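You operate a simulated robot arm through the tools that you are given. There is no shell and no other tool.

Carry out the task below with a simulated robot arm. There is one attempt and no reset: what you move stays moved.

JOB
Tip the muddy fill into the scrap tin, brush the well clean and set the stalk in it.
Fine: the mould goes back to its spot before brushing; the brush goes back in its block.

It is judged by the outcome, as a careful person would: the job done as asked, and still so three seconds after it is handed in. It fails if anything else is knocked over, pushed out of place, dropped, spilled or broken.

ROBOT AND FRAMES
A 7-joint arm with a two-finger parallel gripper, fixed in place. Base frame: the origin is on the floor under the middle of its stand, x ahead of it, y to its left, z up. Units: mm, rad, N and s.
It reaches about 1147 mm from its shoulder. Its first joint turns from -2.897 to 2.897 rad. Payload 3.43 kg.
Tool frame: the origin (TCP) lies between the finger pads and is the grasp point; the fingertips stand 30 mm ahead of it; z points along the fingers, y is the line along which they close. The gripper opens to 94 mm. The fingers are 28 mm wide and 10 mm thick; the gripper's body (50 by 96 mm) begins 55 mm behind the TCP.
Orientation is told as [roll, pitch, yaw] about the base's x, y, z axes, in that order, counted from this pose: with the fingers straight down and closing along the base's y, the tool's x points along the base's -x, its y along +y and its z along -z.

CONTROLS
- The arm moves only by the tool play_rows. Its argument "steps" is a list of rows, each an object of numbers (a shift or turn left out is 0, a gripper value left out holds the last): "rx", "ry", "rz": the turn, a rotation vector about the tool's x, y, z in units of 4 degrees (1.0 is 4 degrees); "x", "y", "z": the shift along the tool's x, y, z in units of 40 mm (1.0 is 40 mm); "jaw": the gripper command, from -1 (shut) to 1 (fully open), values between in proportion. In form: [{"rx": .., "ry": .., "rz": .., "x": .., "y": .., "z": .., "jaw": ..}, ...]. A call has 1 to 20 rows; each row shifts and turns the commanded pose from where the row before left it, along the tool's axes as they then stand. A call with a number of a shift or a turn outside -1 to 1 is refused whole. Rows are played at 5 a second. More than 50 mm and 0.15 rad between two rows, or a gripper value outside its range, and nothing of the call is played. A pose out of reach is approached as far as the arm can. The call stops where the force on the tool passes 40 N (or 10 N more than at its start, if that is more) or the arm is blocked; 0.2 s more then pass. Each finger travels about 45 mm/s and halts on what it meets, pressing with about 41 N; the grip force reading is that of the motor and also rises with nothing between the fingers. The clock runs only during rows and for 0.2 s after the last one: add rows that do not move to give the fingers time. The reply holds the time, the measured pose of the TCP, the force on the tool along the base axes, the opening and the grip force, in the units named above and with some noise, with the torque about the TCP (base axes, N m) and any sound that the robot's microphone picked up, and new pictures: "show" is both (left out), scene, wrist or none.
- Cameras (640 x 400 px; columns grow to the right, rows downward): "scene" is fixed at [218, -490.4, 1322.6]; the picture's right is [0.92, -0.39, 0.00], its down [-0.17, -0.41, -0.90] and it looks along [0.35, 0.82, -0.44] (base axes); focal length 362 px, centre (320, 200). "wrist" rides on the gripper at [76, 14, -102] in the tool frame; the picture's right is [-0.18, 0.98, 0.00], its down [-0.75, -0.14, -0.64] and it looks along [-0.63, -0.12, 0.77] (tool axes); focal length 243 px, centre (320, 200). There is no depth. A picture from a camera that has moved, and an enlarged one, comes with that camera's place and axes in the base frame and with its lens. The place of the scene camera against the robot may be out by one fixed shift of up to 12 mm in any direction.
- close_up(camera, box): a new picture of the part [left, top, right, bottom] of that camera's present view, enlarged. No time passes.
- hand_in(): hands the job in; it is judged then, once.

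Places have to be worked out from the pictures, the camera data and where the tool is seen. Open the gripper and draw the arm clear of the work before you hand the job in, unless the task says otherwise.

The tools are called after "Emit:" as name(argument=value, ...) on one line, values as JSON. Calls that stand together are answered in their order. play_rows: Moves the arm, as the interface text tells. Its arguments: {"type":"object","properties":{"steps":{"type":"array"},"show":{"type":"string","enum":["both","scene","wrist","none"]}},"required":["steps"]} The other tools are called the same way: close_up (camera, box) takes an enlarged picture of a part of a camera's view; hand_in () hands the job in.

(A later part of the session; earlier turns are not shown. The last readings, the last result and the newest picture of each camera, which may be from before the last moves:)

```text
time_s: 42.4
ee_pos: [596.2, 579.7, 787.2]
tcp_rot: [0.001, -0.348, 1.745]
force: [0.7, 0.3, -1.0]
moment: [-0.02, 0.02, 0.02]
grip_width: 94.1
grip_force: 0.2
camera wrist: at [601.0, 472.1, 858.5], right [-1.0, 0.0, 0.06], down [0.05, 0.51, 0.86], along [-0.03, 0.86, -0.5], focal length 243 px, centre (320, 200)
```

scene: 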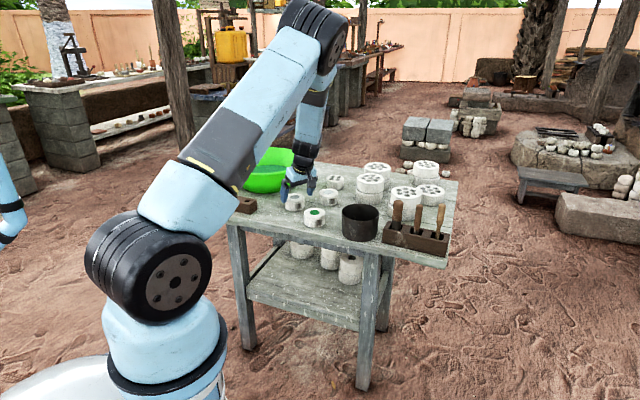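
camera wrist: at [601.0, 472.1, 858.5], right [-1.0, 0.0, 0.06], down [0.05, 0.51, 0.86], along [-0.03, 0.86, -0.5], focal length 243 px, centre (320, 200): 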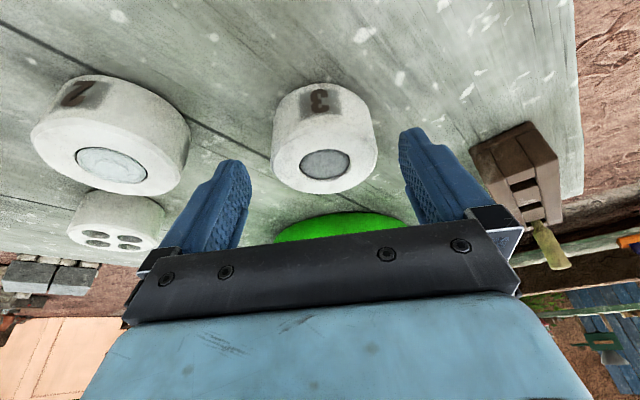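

The view agrees with mould 3 at (592, 596), about 1.3 mm off in the closing direction. I'll make the final advance to TCP z≈764 with that correction, keeping fingertips a few mm above the table.

Emit:
play_rows(steps=[{"x": -0.02, "y": 0.018, "z": 0.3}, {"x": -0.02, "y": 0.017, "z": 0.3}, {}], show="both")

Emit:
close_up(camera="wrist", box=[220, 90, 440, 230])

Emit:
close_up(camera="scene", box=[265, 160, 345, 220])

```text
time_s: 43.2
ee_pos: [594.0, 588.6, 765.0]
tcp_rot: [-0.001, -0.348, 1.745]
force: [-0.2, -0.2, -0.5]
moment: [0.0, -0.02, 0.0]
grip_width: 94.0
grip_force: 0.1
camera wrist: at [598.2, 481.5, 835.9], right [-1.0, 0.0, 0.06], down [0.05, 0.51, 0.86], along [-0.03, 0.86, -0.5], focal length 243 px, centre (320, 200)
```

scene: 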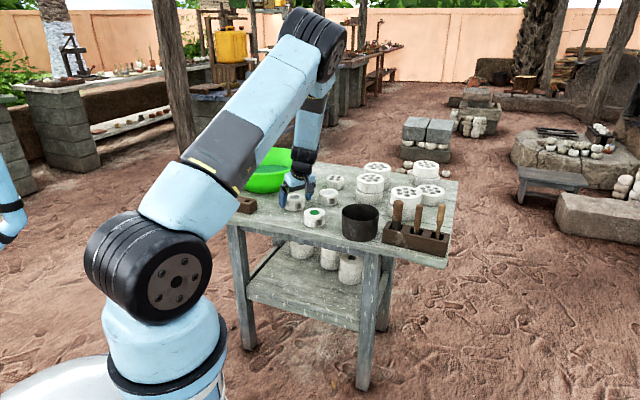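
wrist: 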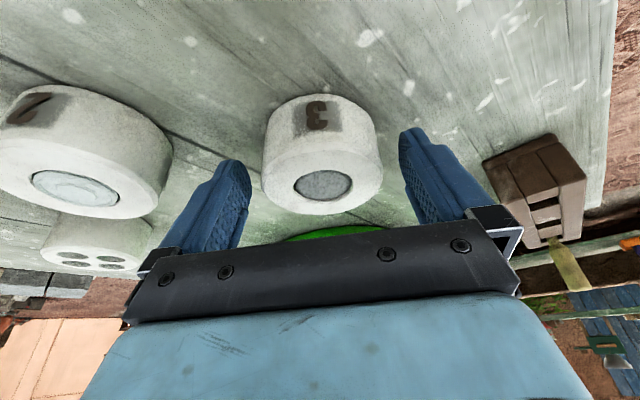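

```text
2.86 times, centred on (330, 160) of wrist
camera zoom: at [598.2, 481.5, 835.9], right [-1.0, 0.0, 0.06], down [0.05, 0.51, 0.86], along [-0.03, 0.86, -0.5], focal length 693 px, centre (291, 314)
```

zoom: 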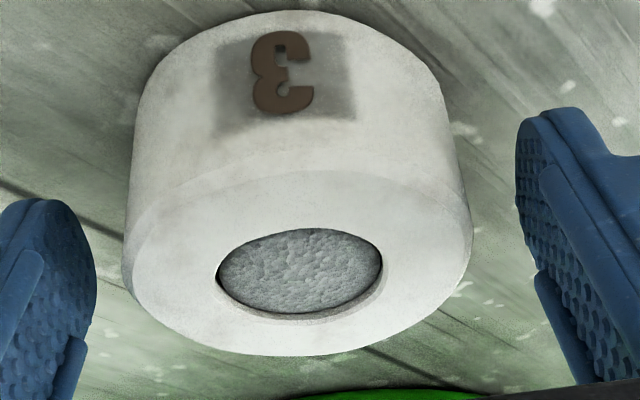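

```text
6.67 times, centred on (305, 190) of scene
camera zoom: at [218.0, -490.4, 1322.6], right [0.92, -0.39, 0.0], down [-0.17, -0.41, -0.9], along [0.35, 0.82, -0.44], focal length 2411 px, centre (420, 267)
```

zoom: 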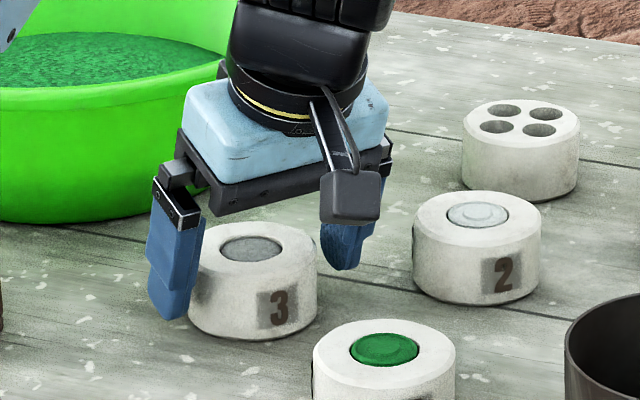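

The mould sits centred between the fingers with the tips clear of the table. Closing the gripper in two stages.

Emit:
play_rows(steps=[{"jaw": 0.6}, {"jaw": 0.5}, {"jaw": 0.4}, {"jaw": 0.2}, {"jaw": -1}, {"jaw": -1}, {"jaw": -1}, {"jaw": -1}], show="both")

```text
time_s: 45.0
ee_pos: [594.1, 589.7, 764.7]
tcp_rot: [0.001, -0.349, 1.745]
force: [-0.8, -0.1, 0.5]
moment: [-0.02, 0.1, 0.03]
grip_width: 69.1
grip_force: 40.8
camera wrist: at [598.2, 481.5, 836.0], right [-1.0, 0.0, 0.06], down [0.05, 0.51, 0.86], along [-0.03, 0.86, -0.5], focal length 243 px, centre (320, 200)
```

scene: 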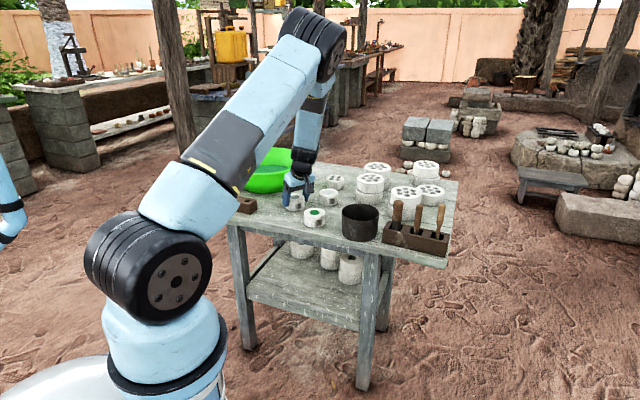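
wrist: 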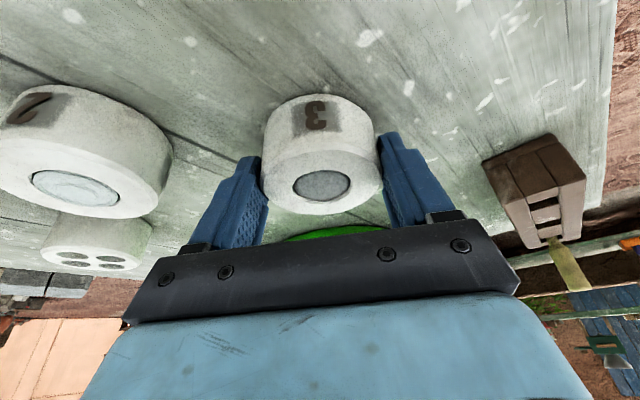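

Gripped at 69 mm with 41 N. I'll lift straight up gently and check the grip holds.

Emit:
play_rows(steps=[{"x": -0.0342, "z": -0.094}, {"x": -0.0684, "z": -0.188}, {"x": -0.1026, "z": -0.282}, {"x": -0.171, "z": -0.47}, {"x": -0.171, "z": -0.47}, {"x": -0.171, "z": -0.47}, {"x": -0.171, "z": -0.47}, {"x": -0.171, "z": -0.47}, {"x": -0.171, "z": -0.47}, {"x": -0.1026, "z": -0.282}, {"x": -0.0684, "z": -0.188}, {}], show="both")

```text
time_s: 47.6
ee_pos: [592.5, 589.5, 930.0]
tcp_rot: [0.001, -0.349, 1.745]
force: [-0.4, -0.3, -2.0]
moment: [0.01, -0.01, -0.03]
grip_width: 69.4
grip_force: 40.7
camera wrist: at [597.9, 480.9, 1000.7], right [-1.0, 0.0, 0.06], down [0.05, 0.51, 0.86], along [-0.03, 0.86, -0.5], focal length 243 px, centre (320, 200)
```

scene: 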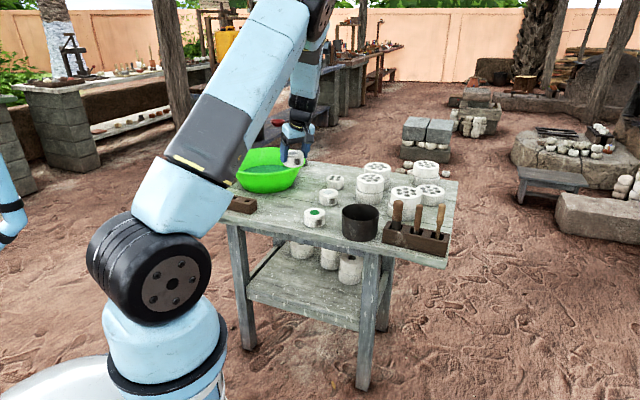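
wrist: 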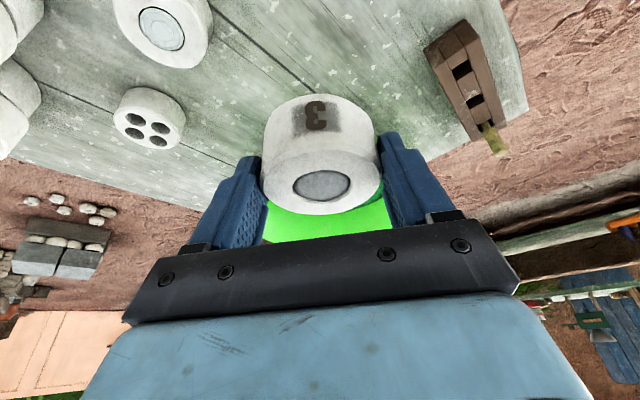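

Lift is clean, the mould still level with its fill. I'll carry it over the tin at this height, smoothly.

Emit:
play_rows(steps=[{"x": 0.30375, "y": -0.11035, "z": -0.1106}, {"x": 0.6075, "y": -0.2207, "z": -0.2212}, {"x": 0.6075, "y": -0.2207, "z": -0.2212}, {"x": 0.6075, "y": -0.2207, "z": -0.2212}, {"x": 0.6075, "y": -0.2207, "z": -0.2212}, {"x": 0.6075, "y": -0.2207, "z": -0.2212}, {"x": 0.6075, "y": -0.2207, "z": -0.2212}, {"x": 0.6075, "y": -0.2207, "z": -0.2212}, {"x": 0.6075, "y": -0.2207, "z": -0.2212}, {"x": 0.6075, "y": -0.2207, "z": -0.2212}, {"x": 0.30375, "y": -0.11035, "z": -0.1106}, {}], show="scene")

Emit:
play_rows(steps=[{"rx": -0.171, "rz": -0.47}, {"rx": -0.342, "rz": -0.94}, {"rx": -0.342, "rz": -0.94}, {"rx": -0.342, "rz": -0.94}, {"rx": -0.342, "rz": -0.94}, {"rx": -0.342, "rz": -0.94}, {"rx": -0.342, "rz": -0.94}, {"rx": -0.342, "rz": -0.94}, {"rx": -0.342, "rz": -0.94}, {"rx": -0.342, "rz": -0.94}, {"rx": -0.342, "rz": -0.94}, {"rx": -0.342, "rz": -0.94}, {"rx": -0.342, "rz": -0.94}, {"rx": -0.342, "rz": -0.94}, {"rx": -0.342, "rz": -0.94}, {"rx": -0.342, "rz": -0.94}, {"rx": -0.342, "rz": -0.94}, {}], show="both")

```text
time_s: 50.2
ee_pos: [722.7, 348.2, 929.8]
tcp_rot: [-0.001, -0.349, 1.745]
force: [0.4, -0.5, -1.9]
moment: [-0.03, 0.06, 0.01]
grip_width: 69.5
grip_force: 41.3
```

scene: 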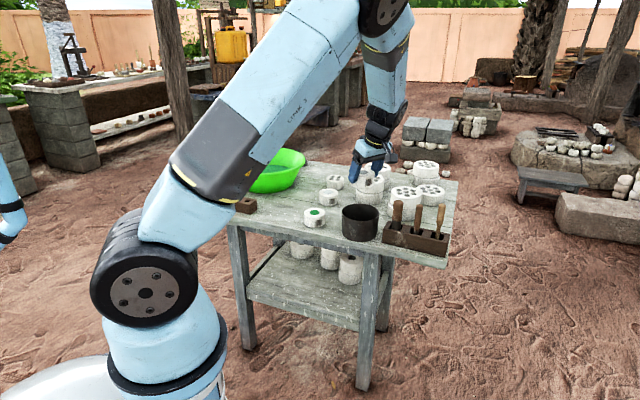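

```text
time_s: 54.0
ee_pos: [724.5, 348.9, 929.1]
tcp_rot: [-0.001, -0.349, 2.9]
force: [0.7, -0.8, -2.5]
moment: [-0.03, -0.04, 0.04]
grip_width: 69.1
grip_force: 41.0
camera wrist: at [824.9, 309.7, 999.8], right [-0.4, -0.91, 0.06], down [-0.44, 0.25, 0.86], along [-0.8, 0.32, -0.5], focal length 243 px, centre (320, 200)
```

scene: 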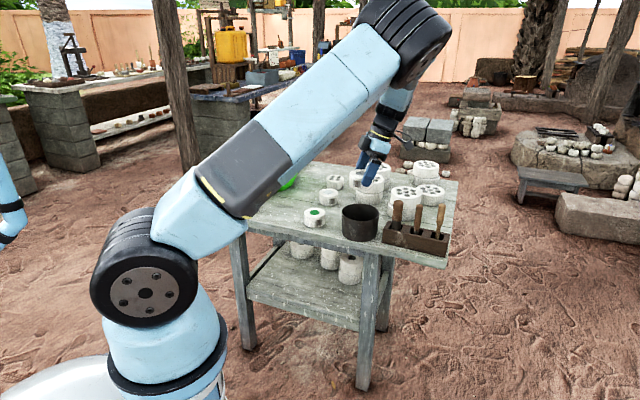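
wrist: 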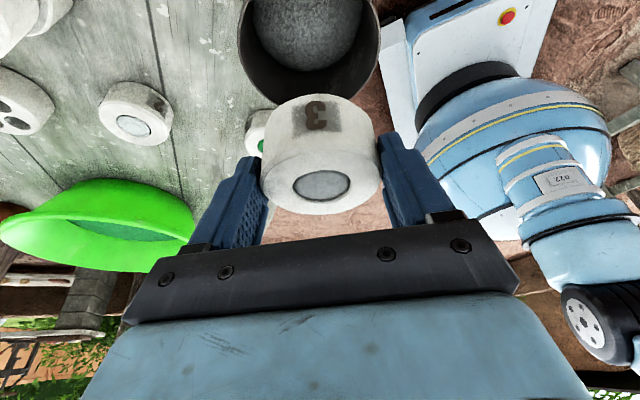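

Mould is over the tin, upright. I'll lower to about z≈884 and start tipping, stopping partway to look.

Emit:
play_rows(steps=[{"x": 0.12825, "z": 0.3525}, {"x": 0.12825, "z": 0.3525}, {"x": 0.12825, "z": 0.3525}, {"ry": 1}, {"ry": 1}, {"ry": 1}, {"ry": 1}, {"ry": 1}, {"ry": 1}, {"ry": 1}, {"ry": 1}, {"ry": 1}, {"ry": 1}, {"ry": 1}, {"ry": 1}, {}], show="both")

Emit:
close_up(camera="scene", box=[310, 140, 420, 250])

```text
time_s: 57.4
ee_pos: [724.4, 349.4, 884.0]
tcp_rot: [0.001, 0.489, 2.898]
force: [0.6, -0.6, -2.3]
moment: [0.03, 0.02, 0.01]
grip_width: 69.1
grip_force: 40.9
camera wrist: at [739.6, 330.3, 1011.2], right [-0.4, -0.91, -0.09], down [-0.9, 0.37, 0.21], along [-0.16, 0.16, -0.97], focal length 243 px, centre (320, 200)
```

scene: 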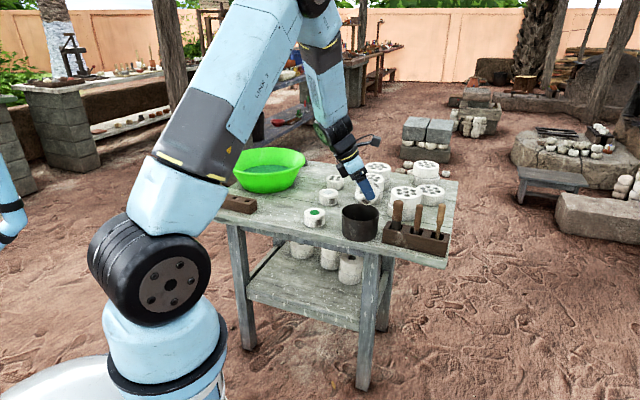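
wrist: 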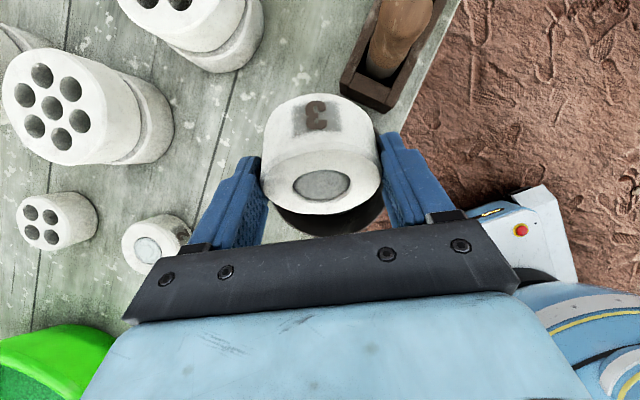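

```text
3.64 times, centred on (365, 195) of scene
camera zoom: at [218.0, -490.4, 1322.6], right [0.92, -0.39, 0.0], down [-0.17, -0.41, -0.9], along [0.35, 0.82, -0.44], focal length 1315 px, centre (156, 218)
```

zoom: 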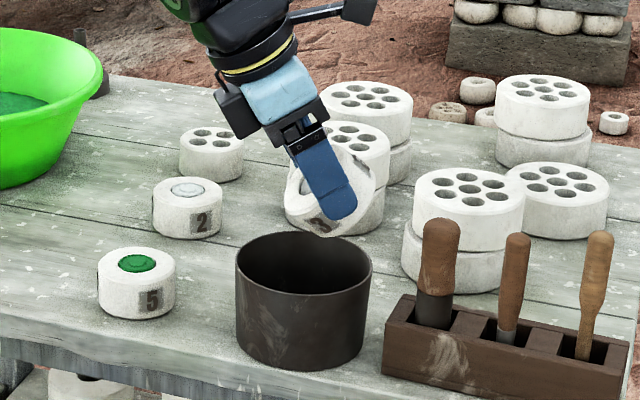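

Tilted about 48° and the fill is still in; the mould hangs over the tin. I'll keep tipping gradually.

Emit:
play_rows(steps=[{"ry": 1}, {"ry": 1}, {"ry": 1}, {"ry": 1}, {"ry": 1}, {"ry": 1}, {"ry": 1}, {"ry": 1}, {"ry": 1}, {"ry": 1}, {}], show="both")

Emit:
close_up(camera="scene", box=[310, 140, 420, 250])

```text
time_s: 59.8
ee_pos: [723.5, 349.9, 883.7]
tcp_rot: [0.0, 1.186, 2.898]
force: [-0.1, 0.1, -2.1]
moment: [0.04, 0.07, -0.03]
grip_width: 69.0
grip_force: 41.0
camera wrist: at [657.2, 351.6, 993.6], right [-0.3, -0.94, -0.17], down [-0.82, 0.35, -0.46], along [0.49, 0.0, -0.87], focal length 243 px, centre (320, 200)
```

scene: 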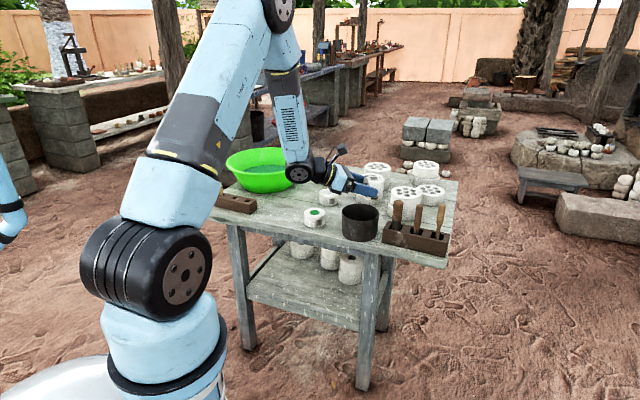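
wrist: 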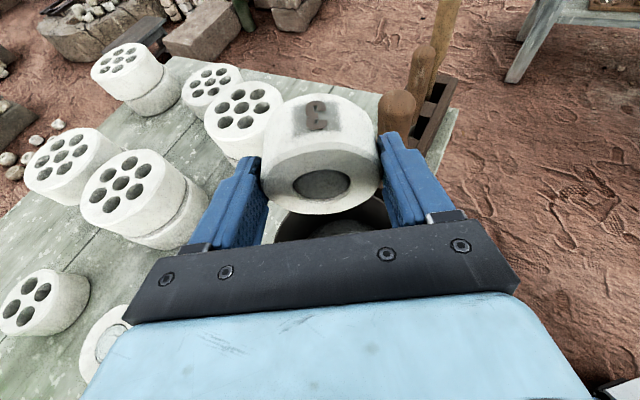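

```text
3.64 times, centred on (365, 195) of scene
camera zoom: at [218.0, -490.4, 1322.6], right [0.92, -0.39, 0.0], down [-0.17, -0.41, -0.9], along [0.35, 0.82, -0.44], focal length 1315 px, centre (156, 218)
```

zoom: 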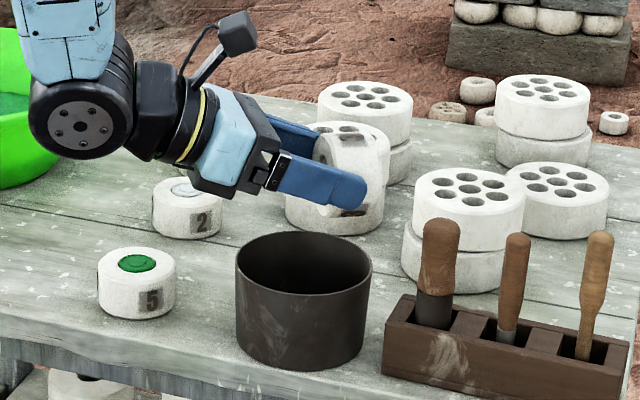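

Now at about 88° of tip. I'll check the well in a wrist close-up before going further.

Emit:
close_up(camera="wrist", box=[250, 90, 400, 240])

```text
2.67 times, centred on (325, 165) of wrist
camera zoom: at [657.2, 351.6, 993.6], right [-0.3, -0.94, -0.17], down [-0.82, 0.35, -0.46], along [0.49, 0.0, -0.87], focal length 647 px, centre (307, 293)
```

zoom: 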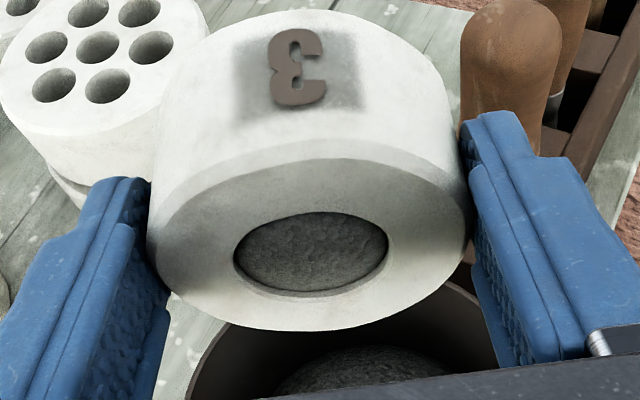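

The fill is still sitting in the well. Continuing to tip past horizontal, slowly.

Emit:
play_rows(steps=[{"ry": 0.7}, {"ry": 0.7}, {"ry": 0.7}, {"ry": 0.7}, {"ry": 0.7}, {"ry": 0.7}, {}, {}], show="both")

Emit:
close_up(camera="wrist", box=[250, 90, 400, 240])

Emit:
close_up(camera="scene", box=[310, 140, 420, 250])

```text
time_s: 61.6
ee_pos: [722.8, 349.4, 884.7]
tcp_rot: [-0.005, 1.481, 2.893]
force: [-0.7, -1.0, -3.1]
moment: [0.01, 0.1, -0.04]
grip_width: 68.8
grip_force: 40.3
camera wrist: at [628.3, 358.5, 969.6], right [-0.25, -0.95, -0.18], down [-0.65, 0.31, -0.69], along [0.71, -0.06, -0.7], focal length 243 px, centre (320, 200)
```

scene: 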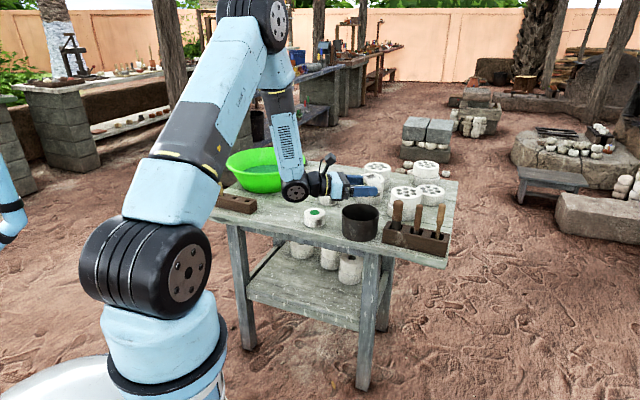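
wrist: 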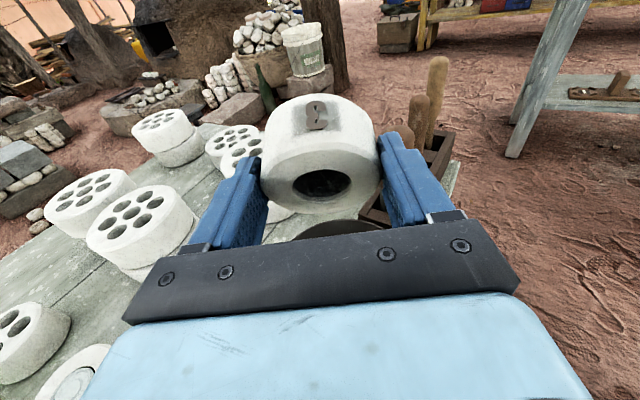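

```text
2.67 times, centred on (325, 165) of wrist
camera zoom: at [628.3, 358.5, 969.6], right [-0.25, -0.95, -0.18], down [-0.65, 0.31, -0.69], along [0.71, -0.06, -0.7], focal length 647 px, centre (307, 293)
```

zoom: 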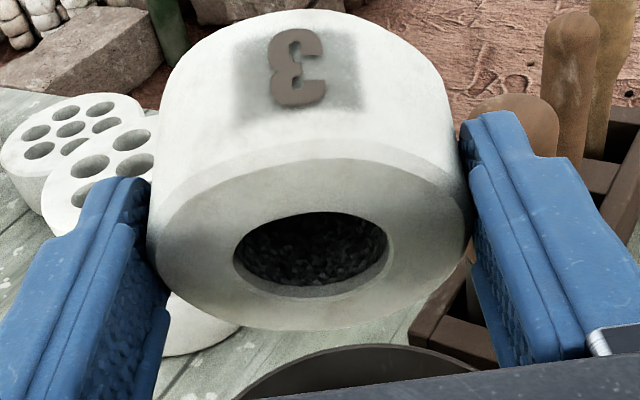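

```text
3.64 times, centred on (365, 195) of scene
camera zoom: at [218.0, -490.4, 1322.6], right [0.92, -0.39, 0.0], down [-0.17, -0.41, -0.9], along [0.35, 0.82, -0.44], focal length 1315 px, centre (156, 218)
```

zoom: 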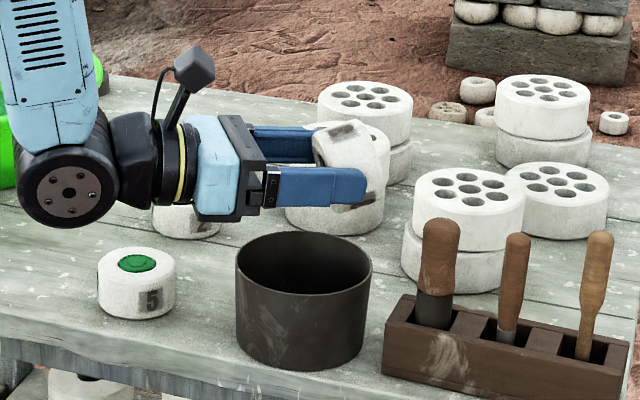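

The well now looks hollow with dark rough residue inside - the fill has dropped. I'll tip a bit further and hold to let everything fall.

Emit:
play_rows(steps=[{"ry": 0.7}, {"ry": 0.7}, {"ry": 0.7}, {"ry": 0.7}, {"ry": 0.7}, {"ry": 0.7}, {"ry": 0.7}, {}, {}, {}, {}], show="both")

Emit:
close_up(camera="wrist", box=[250, 90, 400, 240])

Emit:
close_up(camera="scene", box=[310, 140, 420, 250])

```text
time_s: 64.0
ee_pos: [723.8, 349.3, 883.2]
tcp_rot: [-3.138, 1.319, -0.243]
force: [0.1, -0.7, -1.5]
moment: [0.01, 0.06, 0.0]
grip_width: 69.0
grip_force: 41.3
camera wrist: at [606.2, 364.5, 932.6], right [-0.19, -0.96, -0.18], down [-0.39, 0.24, -0.89], along [0.9, -0.1, -0.42], focal length 243 px, centre (320, 200)
```

scene: 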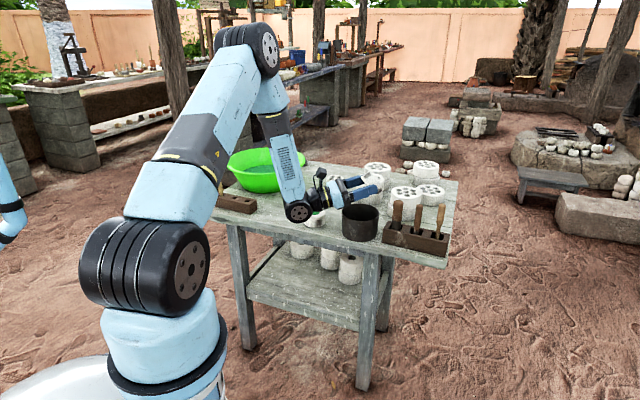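
wrist: 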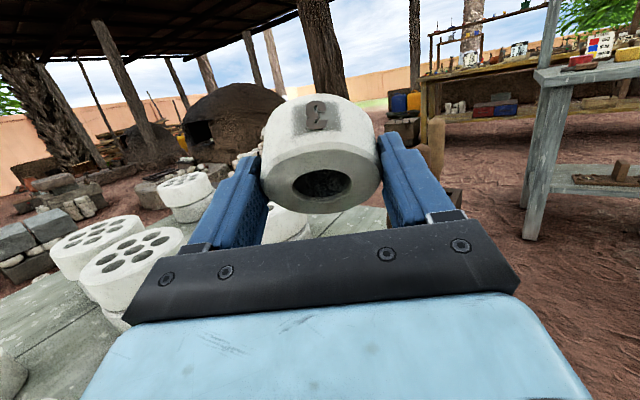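

```text
2.67 times, centred on (325, 165) of wrist
camera zoom: at [606.2, 364.5, 932.6], right [-0.19, -0.96, -0.18], down [-0.39, 0.24, -0.89], along [0.9, -0.1, -0.42], focal length 647 px, centre (307, 293)
```

zoom: 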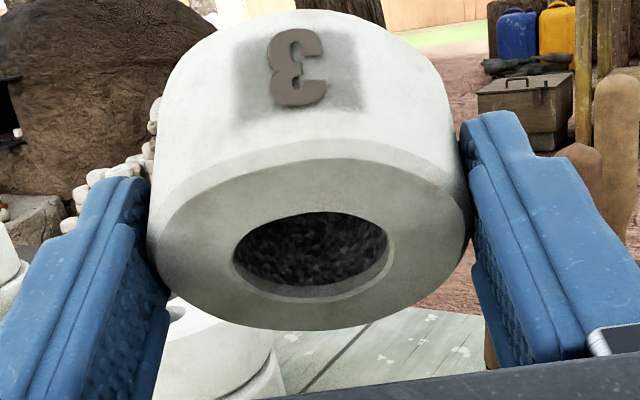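

```text
3.64 times, centred on (365, 195) of scene
camera zoom: at [218.0, -490.4, 1322.6], right [0.92, -0.39, 0.0], down [-0.17, -0.41, -0.9], along [0.35, 0.82, -0.44], focal length 1315 px, centre (156, 218)
```

zoom: 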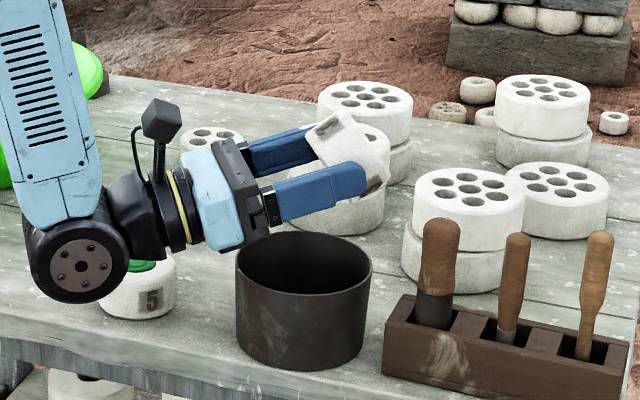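

The well is emptied except for a film of residue. I'll un-tip the mould the same way back to upright.

Emit:
play_rows(steps=[{"ry": -1}, {"ry": -1}, {"ry": -1}, {"ry": -1}, {"ry": -1}, {"ry": -1}, {"ry": -1}, {"ry": -1}, {"ry": -1}, {"ry": -1}, {"ry": -1}, {"ry": -1}, {"ry": -1}, {"ry": -1}, {"ry": -1}, {"ry": -1}, {"ry": -1}, {"ry": -1}, {"ry": -1}, {"ry": -1}], show="both")

Emit:
play_rows(steps=[{"ry": -1}, {"ry": -1}, {"ry": -1}, {"ry": -1}, {"ry": -1}, {"ry": -1}, {"ry": -1}, {"ry": -1}, {"ry": -1}, {"ry": -1}, {"ry": -1}, {"ry": -0.1}, {"x": -0.12825, "z": -0.3525}, {"x": -0.12825, "z": -0.3525}, {"x": -0.12825, "z": -0.3525}, {}], show="both")

```text
time_s: 68.2
ee_pos: [723.2, 349.3, 884.2]
tcp_rot: [0.001, 0.426, 2.898]
force: [-0.5, 0.7, -2.9]
moment: [0.01, 0.05, -0.02]
grip_width: 68.9
grip_force: 40.4
camera wrist: at [747.0, 328.5, 1009.6], right [-0.4, -0.91, -0.08], down [-0.89, 0.37, 0.27], along [-0.22, 0.18, -0.96], focal length 243 px, centre (320, 200)
```

scene: 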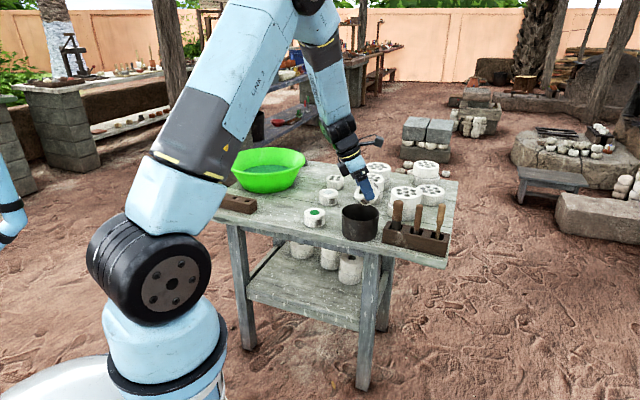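
wrist: 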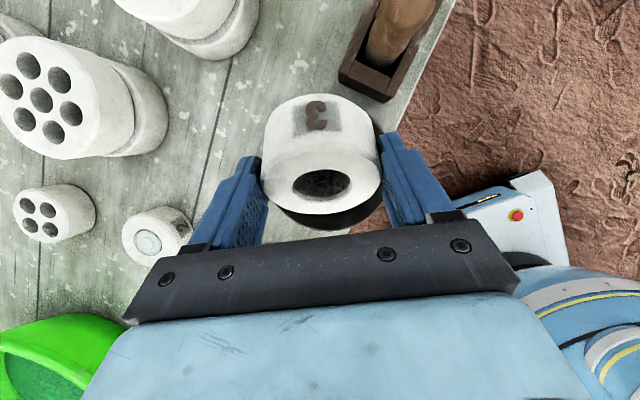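

```text
time_s: 71.6
ee_pos: [723.6, 348.5, 928.6]
tcp_rot: [0.0, -0.349, 2.897]
force: [0.0, -0.5, -3.5]
moment: [-0.02, 0.01, -0.03]
grip_width: 68.9
grip_force: 40.6
camera wrist: at [824.2, 308.7, 1000.1], right [-0.41, -0.91, 0.06], down [-0.44, 0.25, 0.86], along [-0.8, 0.32, -0.5], focal length 243 px, centre (320, 200)
```

scene: 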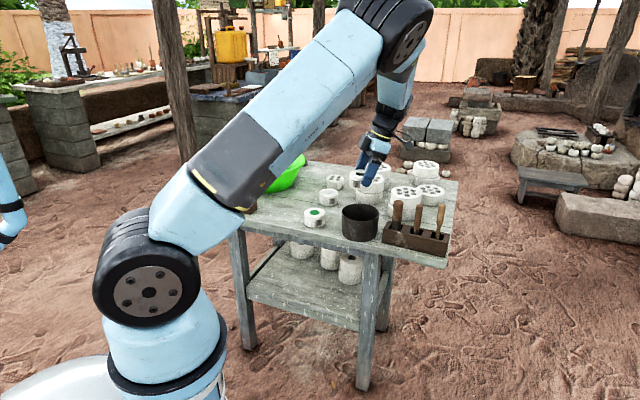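
wrist: 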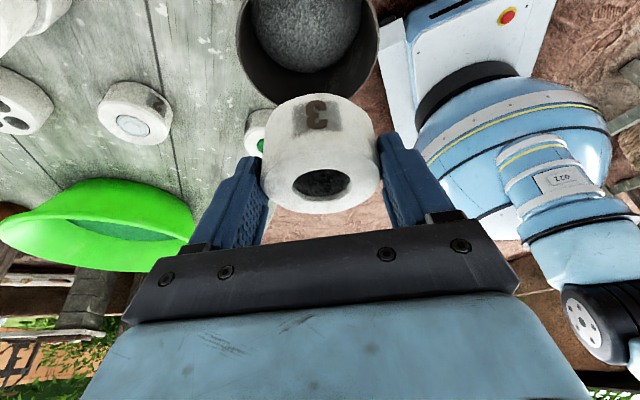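

The mould is upright again and empty of its fill. A close-up of the well and tin to confirm.

Emit:
close_up(camera="wrist", box=[230, 0, 400, 220])

Emit:
close_up(camera="scene", box=[290, 160, 450, 280])

```text
1.82 times, centred on (315, 110) of wrist
camera zoom: at [824.2, 308.7, 1000.1], right [-0.41, -0.91, 0.06], down [-0.44, 0.25, 0.86], along [-0.8, 0.32, -0.5], focal length 441 px, centre (329, 364)
```

zoom: 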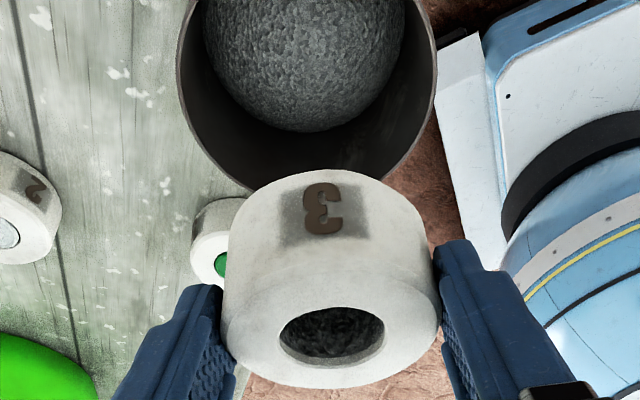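

```text
3.33 times, centred on (370, 220) of scene
camera zoom: at [218.0, -490.4, 1322.6], right [0.92, -0.39, 0.0], down [-0.17, -0.41, -0.9], along [0.35, 0.82, -0.44], focal length 1205 px, centre (153, 133)
```

zoom: 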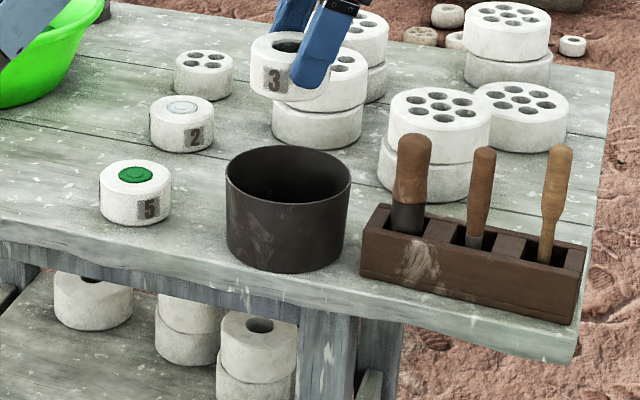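

No spill; only residue remains in the well. Turning the yaw back and carrying the mould back above its spot by the exact reverse moves.

Emit:
play_rows(steps=[{"rx": 0.171, "rz": 0.47}, {"rx": 0.342, "rz": 0.94}, {"rx": 0.342, "rz": 0.94}, {"rx": 0.342, "rz": 0.94}, {"rx": 0.342, "rz": 0.94}, {"rx": 0.342, "rz": 0.94}, {"rx": 0.342, "rz": 0.94}, {"rx": 0.342, "rz": 0.94}, {"rx": 0.342, "rz": 0.94}, {"rx": 0.342, "rz": 0.94}, {"rx": 0.342, "rz": 0.94}, {"rx": 0.342, "rz": 0.94}, {"rx": 0.342, "rz": 0.94}, {"rx": 0.342, "rz": 0.94}, {"rx": 0.342, "rz": 0.94}, {"rx": 0.342, "rz": 0.94}, {"rx": 0.342, "rz": 0.94}, {}], show="none")

Emit:
play_rows(steps=[{"x": -0.30375, "y": 0.11035, "z": 0.1106}, {"x": -0.6075, "y": 0.2207, "z": 0.2212}, {"x": -0.6075, "y": 0.2207, "z": 0.2212}, {"x": -0.6075, "y": 0.2207, "z": 0.2212}, {"x": -0.6075, "y": 0.2207, "z": 0.2212}, {"x": -0.6075, "y": 0.2207, "z": 0.2212}, {"x": -0.6075, "y": 0.2207, "z": 0.2212}, {"x": -0.6075, "y": 0.2207, "z": 0.2212}, {"x": -0.6075, "y": 0.2207, "z": 0.2212}, {"x": -0.6075, "y": 0.2207, "z": 0.2212}, {"x": -0.30375, "y": 0.11035, "z": 0.1106}, {}], show="both")

```text
time_s: 75.4
ee_pos: [724.3, 350.6, 928.7]
tcp_rot: [0.001, -0.349, 1.745]
force: [0.5, -1.0, -1.8]
moment: [-0.02, 0.01, 0.02]
grip_width: 68.8
grip_force: 41.2
```

```text
time_s: 78.0
ee_pos: [591.4, 587.1, 929.1]
tcp_rot: [0.0, -0.35, 1.747]
force: [0.7, 0.1, -2.1]
moment: [-0.01, -0.03, -0.03]
grip_width: 69.0
grip_force: 40.9
camera wrist: at [597.0, 479.4, 1000.5], right [-1.0, 0.0, 0.06], down [0.05, 0.51, 0.86], along [-0.03, 0.86, -0.5], focal length 243 px, centre (320, 200)
```

scene: 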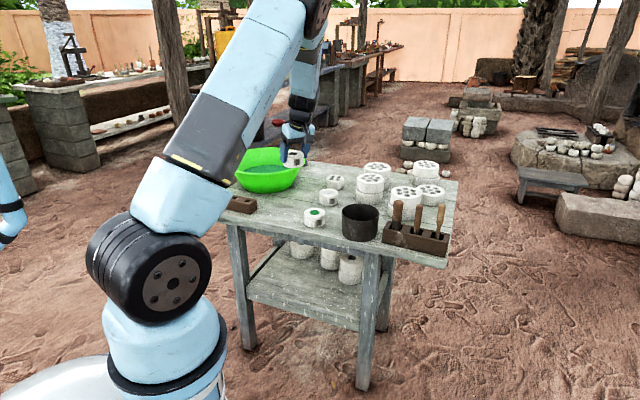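
wrist: 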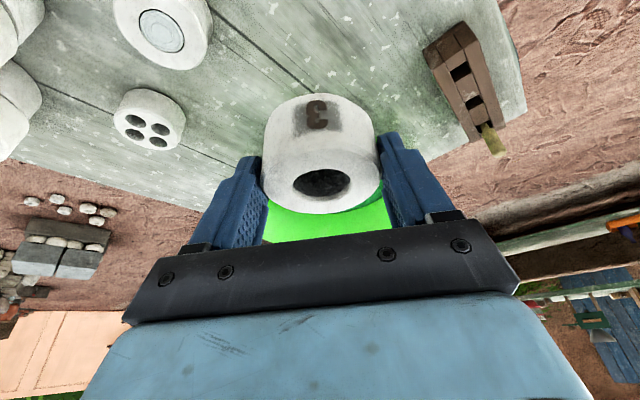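

Back above its spot. I'll lower most of the way, then idle to read the pose accurately before the final few millimetres.

Emit:
play_rows(steps=[{"x": 0.0684, "z": 0.188}, {"x": 0.1026, "z": 0.282}, {"x": 0.171, "z": 0.47}, {"x": 0.171, "z": 0.47}, {"x": 0.171, "z": 0.47}, {"x": 0.171, "z": 0.47}, {"x": 0.171, "z": 0.47}, {"x": 0.171, "z": 0.47}, {"x": 0.1026, "z": 0.282}, {}], show="both")

Emit:
play_rows(steps=[{}], show="none")

Emit:
play_rows(steps=[{}], show="none")

Emit:
play_rows(steps=[{}], show="none")

```text
time_s: 80.2
ee_pos: [591.9, 587.2, 777.5]
tcp_rot: [-0.001, -0.349, 1.745]
force: [0.5, 1.0, -1.4]
moment: [0.01, -0.01, 0.04]
grip_width: 68.6
grip_force: 40.9
camera wrist: at [598.1, 480.4, 847.9], right [-1.0, 0.0, 0.06], down [0.05, 0.5, 0.86], along [-0.03, 0.86, -0.5], focal length 243 px, centre (320, 200)
```

scene: 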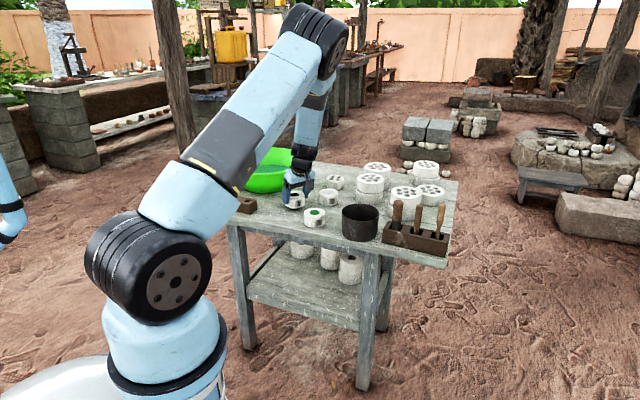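
wrist: 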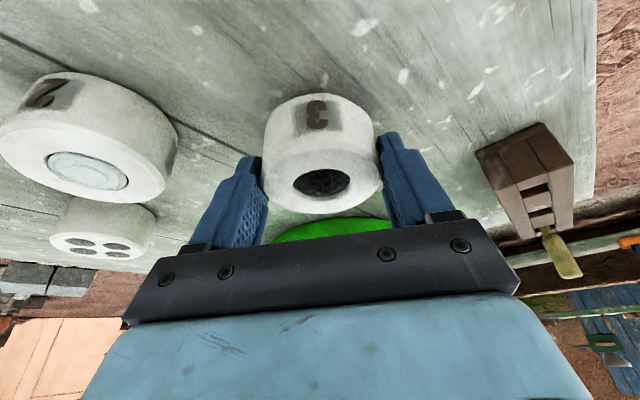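

```text
time_s: 80.6
ee_pos: [592.6, 587.4, 776.5]
tcp_rot: [-0.002, -0.35, 1.745]
force: [0.0, 0.5, -2.3]
moment: [0.0, 0.01, 0.0]
grip_width: 69.0
grip_force: 40.7
```

```text
time_s: 81.0
ee_pos: [592.9, 587.3, 777.6]
tcp_rot: [-0.002, -0.35, 1.747]
force: [-0.3, 0.0, -1.7]
moment: [-0.04, -0.06, 0.01]
grip_width: 69.0
grip_force: 41.0
```

```text
time_s: 81.4
ee_pos: [593.4, 587.7, 777.1]
tcp_rot: [-0.001, -0.349, 1.745]
force: [-0.2, 0.8, -2.1]
moment: [-0.01, 0.03, 0.0]
grip_width: 69.0
grip_force: 41.2
```

The readings average (592.7, 587.4), about 1.8 mm off the grasp reading in y; I'll apply that small correction and lower the final 12 mm gently.

Emit:
play_rows(steps=[{"x": -0.034, "y": -0.024, "z": 0.012}, {"x": 0.0342, "z": 0.094}, {"x": 0.0342, "z": 0.094}, {"x": 0.0171, "z": 0.047}, {"x": 0.01, "z": 0.028}, {}, {}], show="both")

Emit:
play_rows(steps=[{}], show="none")

Emit:
close_up(camera="scene", box=[265, 160, 345, 220])

```text
time_s: 83.0
ee_pos: [591.6, 589.1, 765.7]
tcp_rot: [-0.001, -0.349, 1.745]
force: [-1.5, 0.5, -0.9]
moment: [0.02, 0.06, 0.03]
grip_width: 68.8
grip_force: 40.6
camera wrist: at [598.2, 482.3, 837.1], right [-1.0, 0.0, 0.06], down [0.05, 0.51, 0.86], along [-0.03, 0.86, -0.5], focal length 243 px, centre (320, 200)
```

scene: 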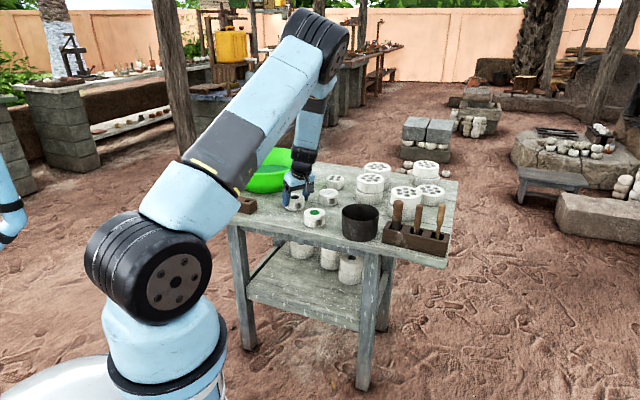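
wrist: 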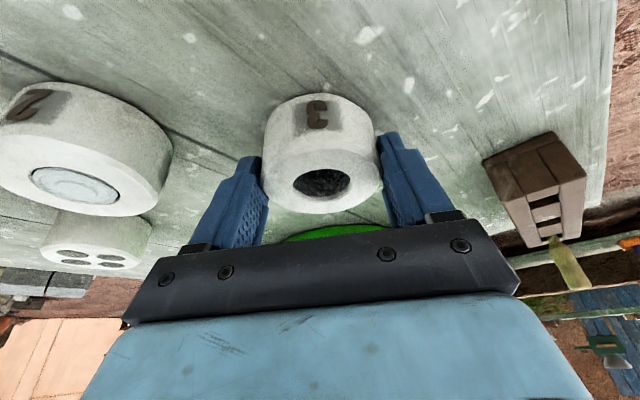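

```text
time_s: 83.4
ee_pos: [592.3, 588.7, 766.5]
tcp_rot: [-0.001, -0.35, 1.745]
force: [0.4, 0.5, -0.1]
moment: [0.02, 0.03, 0.02]
grip_width: 68.6
grip_force: 40.7
```

```text
6.67 times, centred on (305, 190) of scene
camera zoom: at [218.0, -490.4, 1322.6], right [0.92, -0.39, 0.0], down [-0.17, -0.41, -0.9], along [0.35, 0.82, -0.44], focal length 2411 px, centre (420, 267)
```

zoom: 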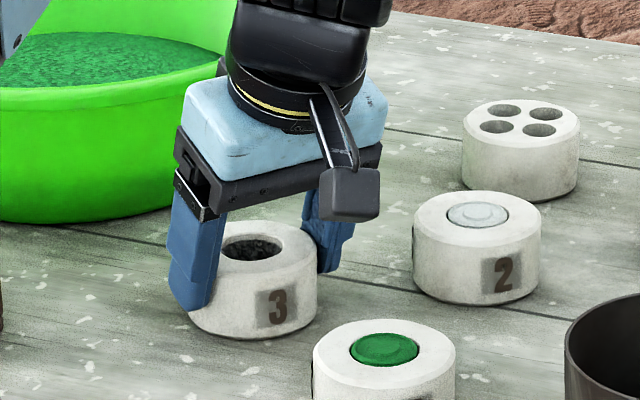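

The mould's numeral and edges match the pre-grasp picture within a pixel, and the load has nearly gone to the table. I'll settle the last 0.8 mm and open the fingers gradually.

Emit:
play_rows(steps=[{"x": 0.0068, "z": 0.0188}, {}, {"jaw": 0.55}, {"jaw": 0.65}, {"jaw": 0.8}, {"jaw": 1}, {"jaw": 1}, {"jaw": 1}], show="both")

Emit:
close_up(camera="scene", box=[265, 160, 345, 220])

Emit:
close_up(camera="wrist", box=[220, 90, 440, 230])

```text
time_s: 85.2
ee_pos: [593.6, 589.6, 766.3]
tcp_rot: [-0.001, -0.35, 1.746]
force: [-0.2, -1.3, 0.3]
moment: [0.0, 0.0, 0.01]
grip_width: 93.9
grip_force: 0.0
camera wrist: at [598.6, 482.4, 836.3], right [-1.0, 0.0, 0.06], down [0.05, 0.51, 0.86], along [-0.03, 0.86, -0.5], focal length 243 px, centre (320, 200)
```

scene: 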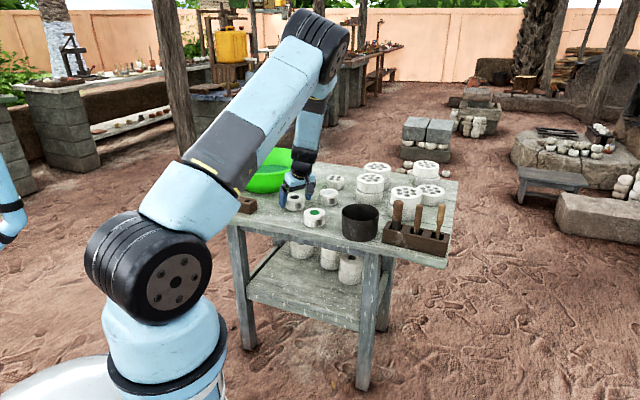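
wrist: 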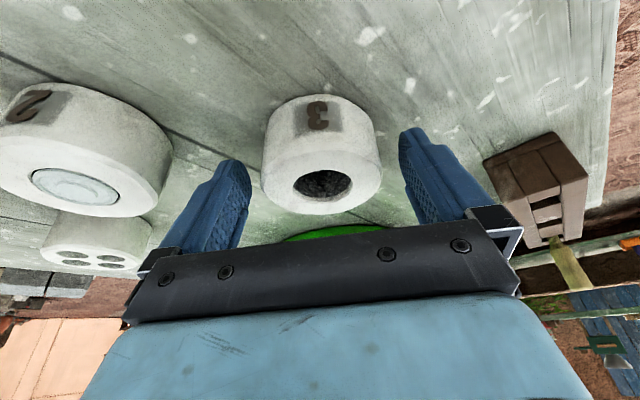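

```text
6.67 times, centred on (305, 190) of scene
camera zoom: at [218.0, -490.4, 1322.6], right [0.92, -0.39, 0.0], down [-0.17, -0.41, -0.9], along [0.35, 0.82, -0.44], focal length 2411 px, centre (420, 267)
```

zoom: 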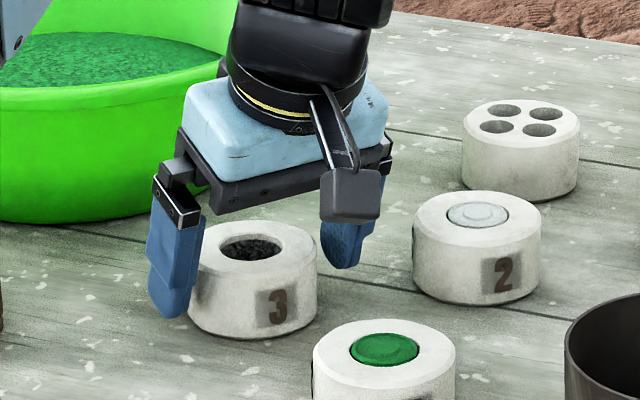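

```text
2.86 times, centred on (330, 160) of wrist
camera zoom: at [598.6, 482.4, 836.3], right [-1.0, 0.0, 0.06], down [0.05, 0.51, 0.86], along [-0.03, 0.86, -0.5], focal length 693 px, centre (291, 314)
```

zoom: 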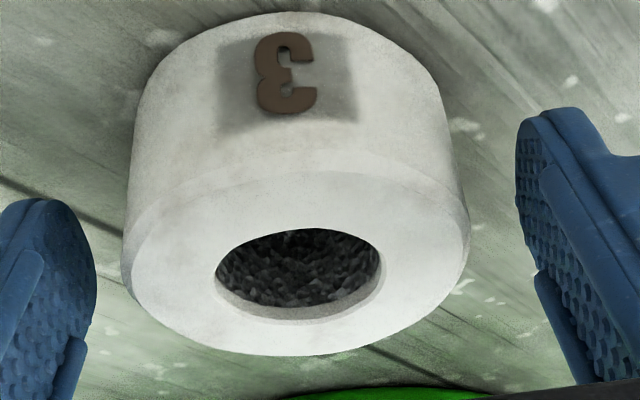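

Mould 3 is back on its spot, upright, with rough residue visible in the well. I'll retreat along the approach line, then straighten the hand and turn to yaw 132° for the brush (fingers closing across the block's row).

Emit:
play_rows(steps=[{"z": -0.3}, {"z": -0.7}, {"z": -0.8}, {"z": -0.8}, {"z": -0.8}, {"z": -0.8}, {"ry": 1}, {"ry": 1}, {"ry": 1}, {"ry": 1}, {"ry": 1}, {"rz": -1}, {"rz": -1}, {"rz": -1}, {"rz": -1}, {"rz": -1}, {"rz": -1}, {"rz": -1}, {"rz": -1}, {}], show="both")

```text
time_s: 89.4
ee_pos: [604.3, 533.0, 923.3]
tcp_rot: [0.001, 0.001, 2.304]
force: [0.6, -0.3, -0.9]
moment: [-0.01, -0.01, 0.0]
grip_width: 94.0
grip_force: 0.0
camera wrist: at [644.5, 467.2, 1026.5], right [-0.85, -0.52, 0.0], down [-0.4, 0.65, 0.64], along [-0.33, 0.55, -0.77], focal length 243 px, centre (320, 200)
```

scene: 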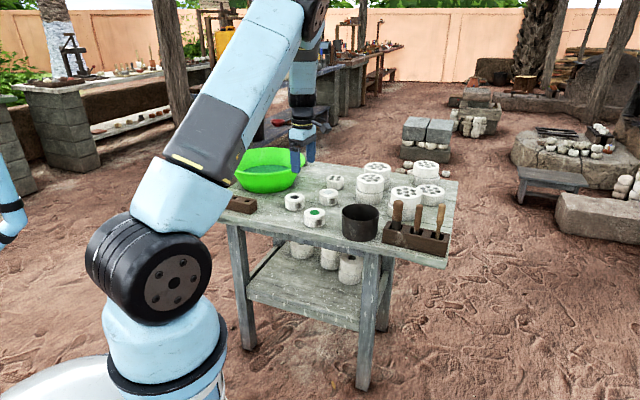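
wrist: 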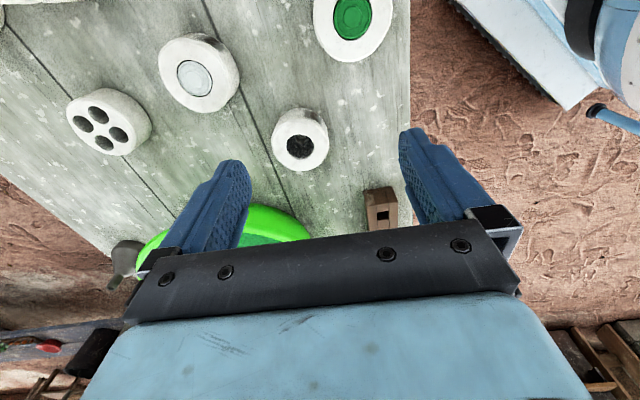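

Top-down at yaw 132°. A close-up of the well from above to see its inside.

Emit:
close_up(camera="wrist", box=[264, 100, 344, 180])

```text
5.00 times, centred on (304, 140) of wrist
camera zoom: at [644.5, 467.2, 1026.5], right [-0.85, -0.52, 0.0], down [-0.4, 0.65, 0.64], along [-0.33, 0.55, -0.77], focal length 1213 px, centre (400, 500)
```

zoom: 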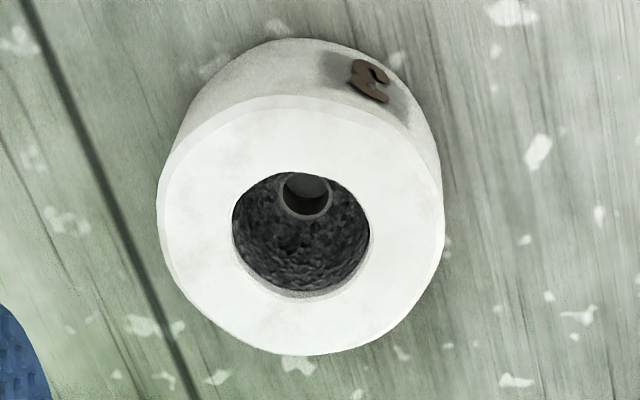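

Useful: the well has a small socket ring at its bottom centre (about 11 mm hole, around z≈738), clearly where the stalk stands. Next I'll go above the brush at about (834, 222), staying high.

Emit:
play_rows(steps=[{"x": 0.481, "y": 0.047, "z": -0.09}, {"x": 0.962, "y": 0.0935, "z": -0.09}, {"x": 0.962, "y": 0.0935, "z": -0.09}, {"x": 0.962, "y": 0.0935, "z": -0.09}, {"x": 0.962, "y": 0.0935, "z": -0.09}, {"x": 0.962, "y": 0.0935, "z": -0.09}, {"x": 0.962, "y": 0.0935, "z": -0.09}, {"x": 0.962, "y": 0.0935, "z": -0.09}, {"x": 0.962, "y": 0.0935, "z": -0.09}, {"x": 0.962, "y": 0.0935, "z": -0.09}, {"x": 0.481, "y": 0.047, "z": 0}, {}], show="both")

```text
time_s: 92.0
ee_pos: [832.4, 222.0, 959.3]
tcp_rot: [0.001, -0.001, 2.304]
force: [-0.7, 0.5, 0.7]
moment: [0.03, 0.0, -0.02]
grip_width: 94.3
grip_force: 0.0
camera wrist: at [873.2, 156.4, 1062.4], right [-0.85, -0.52, 0.0], down [-0.4, 0.65, 0.64], along [-0.33, 0.55, -0.77], focal length 243 px, centre (320, 200)
```

scene: 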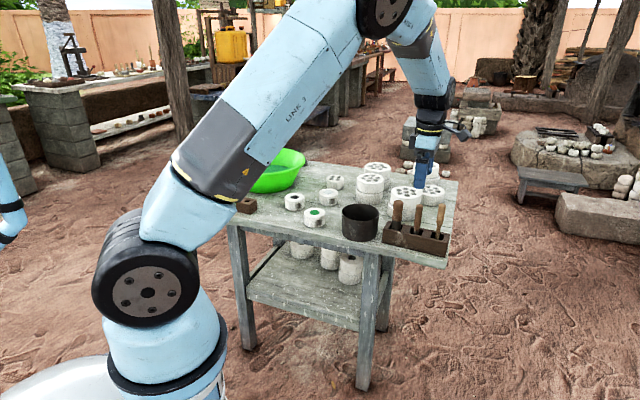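
wrist: 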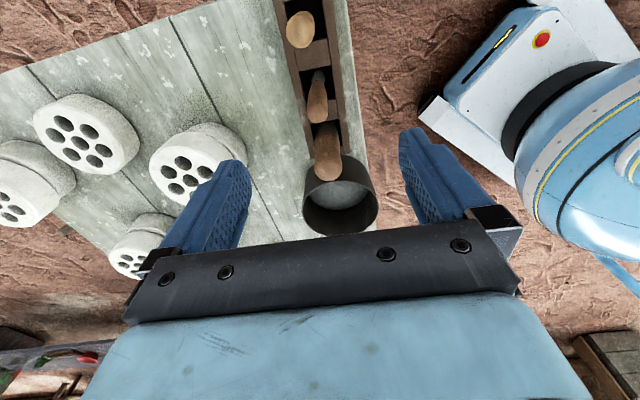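

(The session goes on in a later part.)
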